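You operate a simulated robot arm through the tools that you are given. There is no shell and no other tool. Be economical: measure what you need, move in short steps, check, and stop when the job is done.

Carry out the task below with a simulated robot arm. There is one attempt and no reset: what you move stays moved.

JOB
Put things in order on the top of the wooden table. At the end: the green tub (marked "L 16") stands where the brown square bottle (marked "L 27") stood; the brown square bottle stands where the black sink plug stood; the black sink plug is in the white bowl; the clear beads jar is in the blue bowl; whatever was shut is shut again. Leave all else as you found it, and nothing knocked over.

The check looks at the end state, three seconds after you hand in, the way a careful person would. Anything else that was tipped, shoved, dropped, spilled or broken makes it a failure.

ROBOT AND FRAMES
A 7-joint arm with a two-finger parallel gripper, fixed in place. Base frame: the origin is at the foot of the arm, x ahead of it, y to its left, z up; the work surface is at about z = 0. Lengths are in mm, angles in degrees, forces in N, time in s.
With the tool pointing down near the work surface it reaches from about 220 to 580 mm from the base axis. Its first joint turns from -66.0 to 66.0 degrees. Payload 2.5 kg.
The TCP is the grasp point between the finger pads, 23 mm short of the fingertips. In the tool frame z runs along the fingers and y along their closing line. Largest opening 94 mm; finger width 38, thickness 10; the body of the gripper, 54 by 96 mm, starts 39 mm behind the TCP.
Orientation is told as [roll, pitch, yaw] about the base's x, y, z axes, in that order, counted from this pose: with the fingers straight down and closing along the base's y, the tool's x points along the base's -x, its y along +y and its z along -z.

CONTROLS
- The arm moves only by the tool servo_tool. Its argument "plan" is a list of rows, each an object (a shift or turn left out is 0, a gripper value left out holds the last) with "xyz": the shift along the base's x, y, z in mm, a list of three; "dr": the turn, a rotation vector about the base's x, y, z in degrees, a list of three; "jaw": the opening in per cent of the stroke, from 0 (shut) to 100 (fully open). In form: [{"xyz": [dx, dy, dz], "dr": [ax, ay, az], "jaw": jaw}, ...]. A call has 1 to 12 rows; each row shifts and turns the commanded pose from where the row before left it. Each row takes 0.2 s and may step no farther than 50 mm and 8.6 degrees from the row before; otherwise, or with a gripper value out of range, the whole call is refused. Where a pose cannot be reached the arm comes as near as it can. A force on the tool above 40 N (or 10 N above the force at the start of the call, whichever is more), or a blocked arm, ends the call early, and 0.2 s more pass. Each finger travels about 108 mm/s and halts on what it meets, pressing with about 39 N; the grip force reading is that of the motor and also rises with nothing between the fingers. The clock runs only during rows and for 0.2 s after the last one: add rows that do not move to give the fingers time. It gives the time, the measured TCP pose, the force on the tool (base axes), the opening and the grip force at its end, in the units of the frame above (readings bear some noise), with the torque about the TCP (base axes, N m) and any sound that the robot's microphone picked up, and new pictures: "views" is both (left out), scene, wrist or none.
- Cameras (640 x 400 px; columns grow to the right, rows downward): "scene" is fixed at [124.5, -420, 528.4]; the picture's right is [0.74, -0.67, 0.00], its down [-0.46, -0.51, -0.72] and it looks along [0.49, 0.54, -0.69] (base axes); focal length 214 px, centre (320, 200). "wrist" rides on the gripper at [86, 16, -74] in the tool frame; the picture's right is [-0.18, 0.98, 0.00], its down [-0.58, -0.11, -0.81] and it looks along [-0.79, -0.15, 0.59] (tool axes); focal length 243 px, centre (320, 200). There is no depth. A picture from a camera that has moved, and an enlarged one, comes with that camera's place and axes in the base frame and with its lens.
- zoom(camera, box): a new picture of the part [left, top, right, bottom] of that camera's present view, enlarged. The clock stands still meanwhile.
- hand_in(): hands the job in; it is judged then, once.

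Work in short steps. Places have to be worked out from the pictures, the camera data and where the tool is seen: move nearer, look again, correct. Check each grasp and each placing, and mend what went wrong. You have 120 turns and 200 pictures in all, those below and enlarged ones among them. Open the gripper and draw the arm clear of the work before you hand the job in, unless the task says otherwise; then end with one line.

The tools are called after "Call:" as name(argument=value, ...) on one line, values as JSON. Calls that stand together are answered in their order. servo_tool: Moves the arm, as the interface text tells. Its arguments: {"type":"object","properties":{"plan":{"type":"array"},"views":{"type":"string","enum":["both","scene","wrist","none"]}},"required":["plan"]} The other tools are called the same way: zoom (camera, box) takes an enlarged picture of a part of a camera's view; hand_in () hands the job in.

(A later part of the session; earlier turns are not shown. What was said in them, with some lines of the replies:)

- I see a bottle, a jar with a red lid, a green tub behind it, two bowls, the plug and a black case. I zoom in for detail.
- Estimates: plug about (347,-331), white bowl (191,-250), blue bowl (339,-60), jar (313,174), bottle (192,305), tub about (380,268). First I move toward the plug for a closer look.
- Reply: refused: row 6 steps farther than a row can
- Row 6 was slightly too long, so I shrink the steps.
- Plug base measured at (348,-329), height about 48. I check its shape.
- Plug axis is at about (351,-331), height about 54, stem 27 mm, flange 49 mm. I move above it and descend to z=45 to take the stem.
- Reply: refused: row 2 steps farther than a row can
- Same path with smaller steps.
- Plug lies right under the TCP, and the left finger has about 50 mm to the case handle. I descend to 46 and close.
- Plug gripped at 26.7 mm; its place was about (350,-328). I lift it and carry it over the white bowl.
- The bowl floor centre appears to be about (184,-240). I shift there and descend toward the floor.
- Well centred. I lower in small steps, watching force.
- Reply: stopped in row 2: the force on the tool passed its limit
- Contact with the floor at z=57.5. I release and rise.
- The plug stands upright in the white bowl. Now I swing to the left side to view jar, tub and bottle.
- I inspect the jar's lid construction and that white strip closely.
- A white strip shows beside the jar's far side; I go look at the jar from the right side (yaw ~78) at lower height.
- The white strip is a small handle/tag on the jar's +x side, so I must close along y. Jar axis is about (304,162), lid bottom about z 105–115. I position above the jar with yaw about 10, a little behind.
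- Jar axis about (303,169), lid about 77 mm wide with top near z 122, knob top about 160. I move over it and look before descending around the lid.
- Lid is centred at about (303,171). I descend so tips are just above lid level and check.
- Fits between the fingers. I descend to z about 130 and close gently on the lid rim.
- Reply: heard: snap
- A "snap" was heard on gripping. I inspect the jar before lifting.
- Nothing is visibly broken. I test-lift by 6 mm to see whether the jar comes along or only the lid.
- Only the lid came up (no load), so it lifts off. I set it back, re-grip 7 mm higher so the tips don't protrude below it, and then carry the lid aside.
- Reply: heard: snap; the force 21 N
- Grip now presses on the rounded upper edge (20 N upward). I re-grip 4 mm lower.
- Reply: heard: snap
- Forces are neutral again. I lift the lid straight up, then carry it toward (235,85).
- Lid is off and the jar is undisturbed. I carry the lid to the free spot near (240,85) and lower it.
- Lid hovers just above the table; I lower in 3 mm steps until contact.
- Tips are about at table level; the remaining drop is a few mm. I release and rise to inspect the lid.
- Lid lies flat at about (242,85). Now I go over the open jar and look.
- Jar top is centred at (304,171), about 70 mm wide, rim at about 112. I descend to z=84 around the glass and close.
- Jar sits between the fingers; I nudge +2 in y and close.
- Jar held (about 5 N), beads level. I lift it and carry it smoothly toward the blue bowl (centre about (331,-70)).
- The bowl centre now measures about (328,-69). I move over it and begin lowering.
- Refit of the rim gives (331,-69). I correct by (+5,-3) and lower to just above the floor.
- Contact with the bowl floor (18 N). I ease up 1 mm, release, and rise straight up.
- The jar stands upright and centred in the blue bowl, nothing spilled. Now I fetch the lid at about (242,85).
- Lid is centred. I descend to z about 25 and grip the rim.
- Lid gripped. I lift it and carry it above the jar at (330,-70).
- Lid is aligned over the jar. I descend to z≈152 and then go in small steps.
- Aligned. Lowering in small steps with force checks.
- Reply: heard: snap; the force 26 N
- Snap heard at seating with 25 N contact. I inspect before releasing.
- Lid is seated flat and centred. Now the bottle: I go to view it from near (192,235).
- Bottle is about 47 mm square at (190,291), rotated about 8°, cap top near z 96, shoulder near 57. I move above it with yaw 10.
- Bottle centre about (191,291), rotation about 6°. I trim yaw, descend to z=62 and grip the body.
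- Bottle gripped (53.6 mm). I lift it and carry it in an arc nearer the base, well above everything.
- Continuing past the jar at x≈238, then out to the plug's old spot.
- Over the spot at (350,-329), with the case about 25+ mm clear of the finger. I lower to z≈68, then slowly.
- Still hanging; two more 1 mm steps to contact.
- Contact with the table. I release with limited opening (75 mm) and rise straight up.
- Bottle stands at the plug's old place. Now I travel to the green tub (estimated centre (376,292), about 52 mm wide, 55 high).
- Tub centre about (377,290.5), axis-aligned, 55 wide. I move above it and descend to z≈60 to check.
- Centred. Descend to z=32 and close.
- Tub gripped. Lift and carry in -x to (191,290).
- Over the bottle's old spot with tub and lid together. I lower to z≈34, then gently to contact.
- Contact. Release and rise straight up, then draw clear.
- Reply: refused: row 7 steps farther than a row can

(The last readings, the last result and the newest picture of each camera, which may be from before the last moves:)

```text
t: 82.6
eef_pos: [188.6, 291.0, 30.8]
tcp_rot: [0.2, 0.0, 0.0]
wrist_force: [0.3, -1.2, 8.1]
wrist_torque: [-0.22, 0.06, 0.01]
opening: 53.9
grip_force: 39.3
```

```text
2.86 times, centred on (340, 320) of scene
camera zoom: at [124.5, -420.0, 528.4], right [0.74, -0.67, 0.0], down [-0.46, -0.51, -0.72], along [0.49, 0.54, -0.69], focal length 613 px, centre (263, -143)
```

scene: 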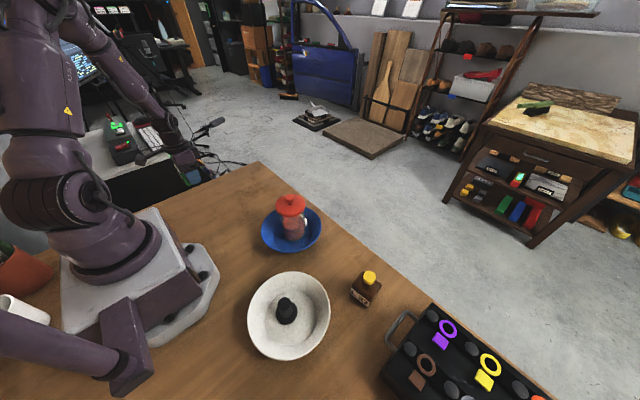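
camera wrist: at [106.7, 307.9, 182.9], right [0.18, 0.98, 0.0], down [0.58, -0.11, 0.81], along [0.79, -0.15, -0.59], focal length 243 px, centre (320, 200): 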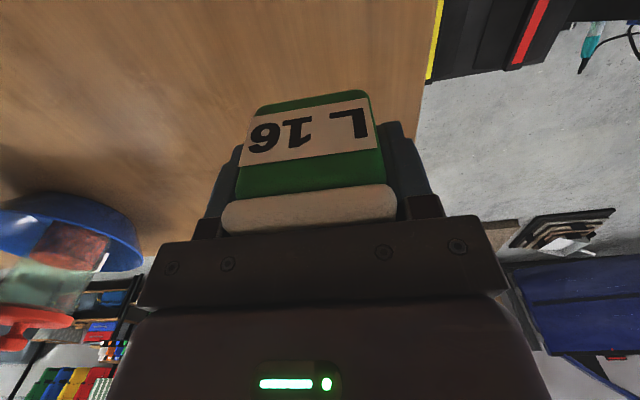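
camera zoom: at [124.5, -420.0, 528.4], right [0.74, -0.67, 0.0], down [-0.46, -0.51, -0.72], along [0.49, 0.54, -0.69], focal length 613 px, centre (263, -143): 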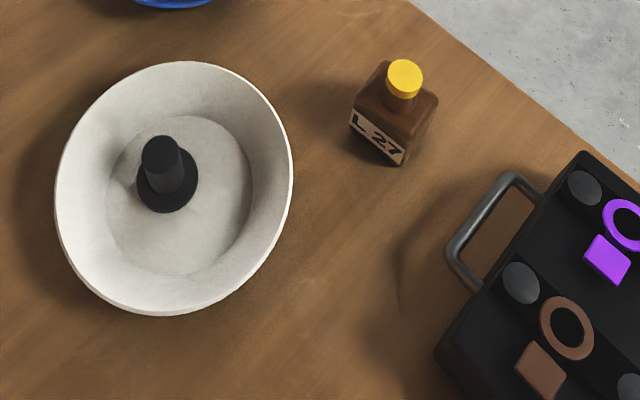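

The call was refused for a too-long row; I redo it with shorter steps.

Call:
servo_tool(plan=[{"jaw": 70}, {"jaw": 90}, {}, {"xyz": [0, 0, 25]}, {"xyz": [0, 0, 45]}, {"xyz": [0, 0, 45]}, {"xyz": [10, -30, 30]}, {"xyz": [20, -38, 15]}, {"xyz": [20, -40, 10]}, {"xyz": [10, -40, 0]}, {}], views="both")

Call:
zoom(camera="scene", box=[160, 140, 340, 260])

```text
t: 85.0
eef_pos: [250.7, 140.6, 196.6]
tcp_rot: [0.1, 0.0, 0.0]
wrist_force: [-0.8, 0.3, -0.1]
wrist_torque: [-0.02, -0.01, -0.01]
opening: 84.8
grip_force: 0.1
camera wrist: at [164.6, 157.4, 272.3], right [0.18, 0.98, 0.0], down [0.58, -0.11, 0.81], along [0.79, -0.15, -0.59], focal length 243 px, centre (320, 200)
```

scene: 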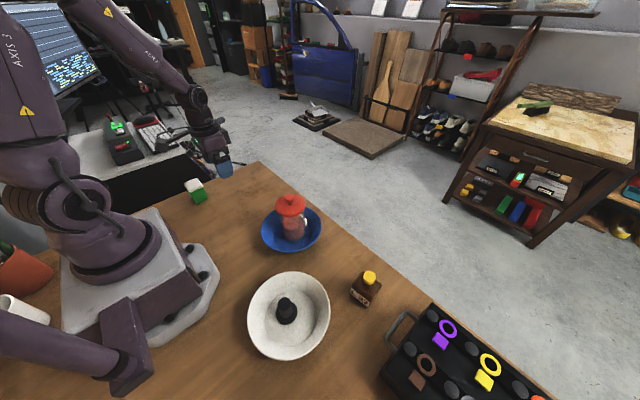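
wrist: 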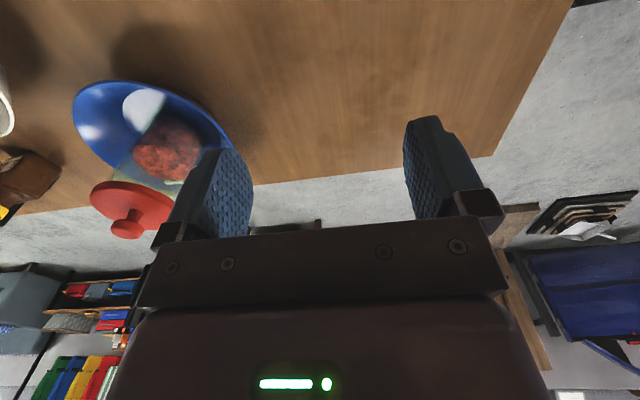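

```text
3.33 times, centred on (250, 200) of scene
camera zoom: at [124.5, -420.0, 528.4], right [0.74, -0.67, 0.0], down [-0.46, -0.51, -0.72], along [0.49, 0.54, -0.69], focal length 715 px, centre (553, 200)
```

zoom: 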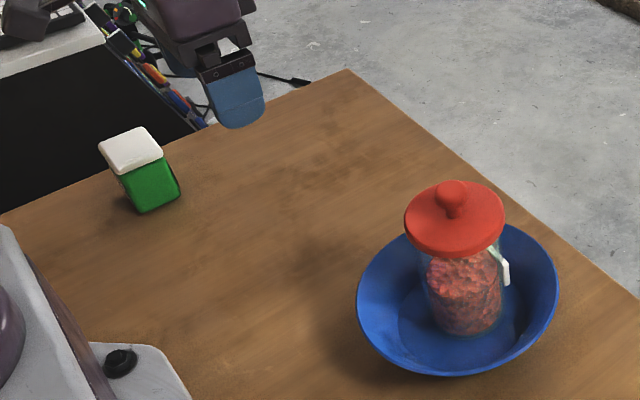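

Tub stands upright. I verify its place by viewing from the same pose I used for the bottle.

Call:
servo_tool(plan=[{"xyz": [-20, 40, 0], "dr": [0, 0, 5]}, {"xyz": [-20, 40, 0], "dr": [0, 0, 5]}, {"xyz": [-15, 12, -2]}, {}], views="none")

Call:
zoom(camera="wrist", box=[330, 0, 470, 100])

```text
t: 86.0
eef_pos: [194.6, 233.9, 196.5]
tcp_rot: [-0.1, 0.1, 10.1]
wrist_force: [-0.1, -0.2, 0.1]
wrist_torque: [0.03, 0.01, 0.0]
opening: 84.9
grip_force: 0.0
```

```text
4.00 times, centred on (400, 50) of wrist
camera zoom: at [106.0, 235.4, 271.4], right [0.01, 1.0, 0.0], down [0.59, -0.01, 0.81], along [0.81, -0.01, -0.59], focal length 970 px, centre (0, 800)
```

zoom: 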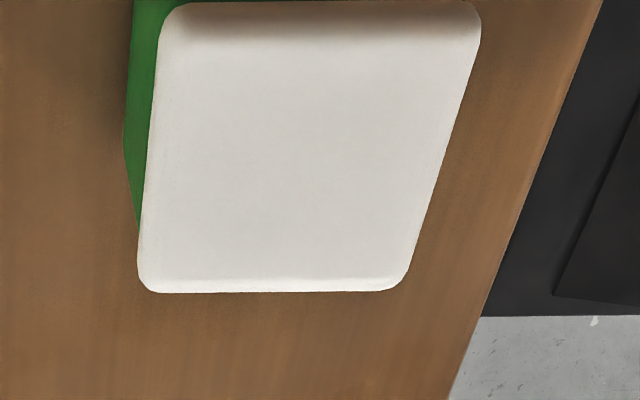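

Tub centre measures about (188,293) against the bottle's old (191,291): good. I draw the arm clear and take a last look.

Call:
servo_tool(plan=[{"xyz": [10, -35, 30], "jaw": 100}, {"xyz": [20, -35, 25]}, {"xyz": [20, -35, 25]}, {"xyz": [20, -35, 25]}, {}, {}], views="scene")

Call:
zoom(camera="scene", box=[160, 140, 400, 370])

```text
t: 87.4
eef_pos: [264.0, 94.1, 298.1]
tcp_rot: [0.0, 0.0, 10.0]
wrist_force: [0.4, -0.6, 0.3]
wrist_torque: [-0.01, -0.01, 0.0]
opening: 94.0
grip_force: 0.0
```

scene: 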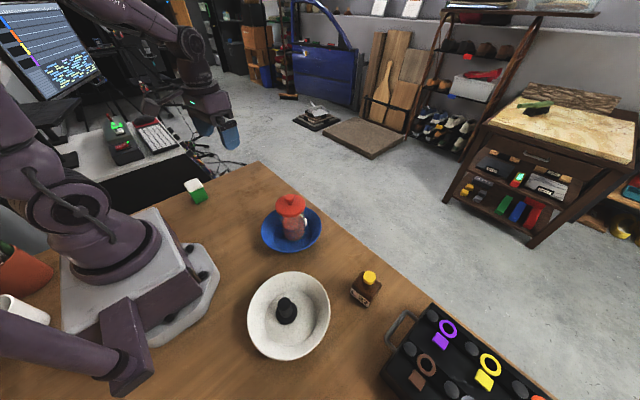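

```text
1.74 times, centred on (280, 255) of scene
camera zoom: at [124.5, -420.0, 528.4], right [0.74, -0.67, 0.0], down [-0.46, -0.51, -0.72], along [0.49, 0.54, -0.69], focal length 373 px, centre (390, 104)
```

zoom: 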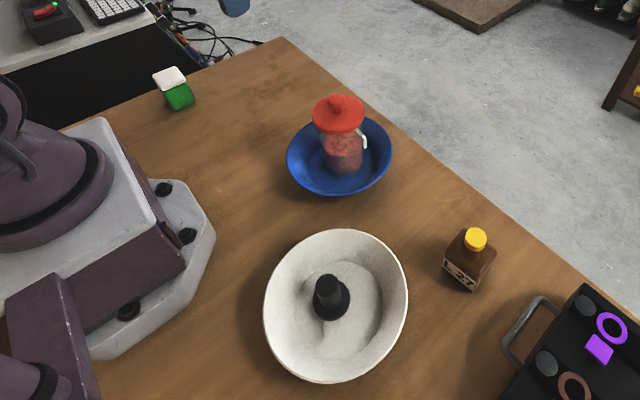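

Everything stands as asked, the lid is on the jar, and the arm is clear with the gripper open. I hand in.

Call:
hand_in()

```text
The job is handed in.
```

I handed the job in: the tub, bottle, plug and jar are all in their asked-for places. The jar's lid, which I took off to move the jar, is back on, and nothing was spilled or knocked over.
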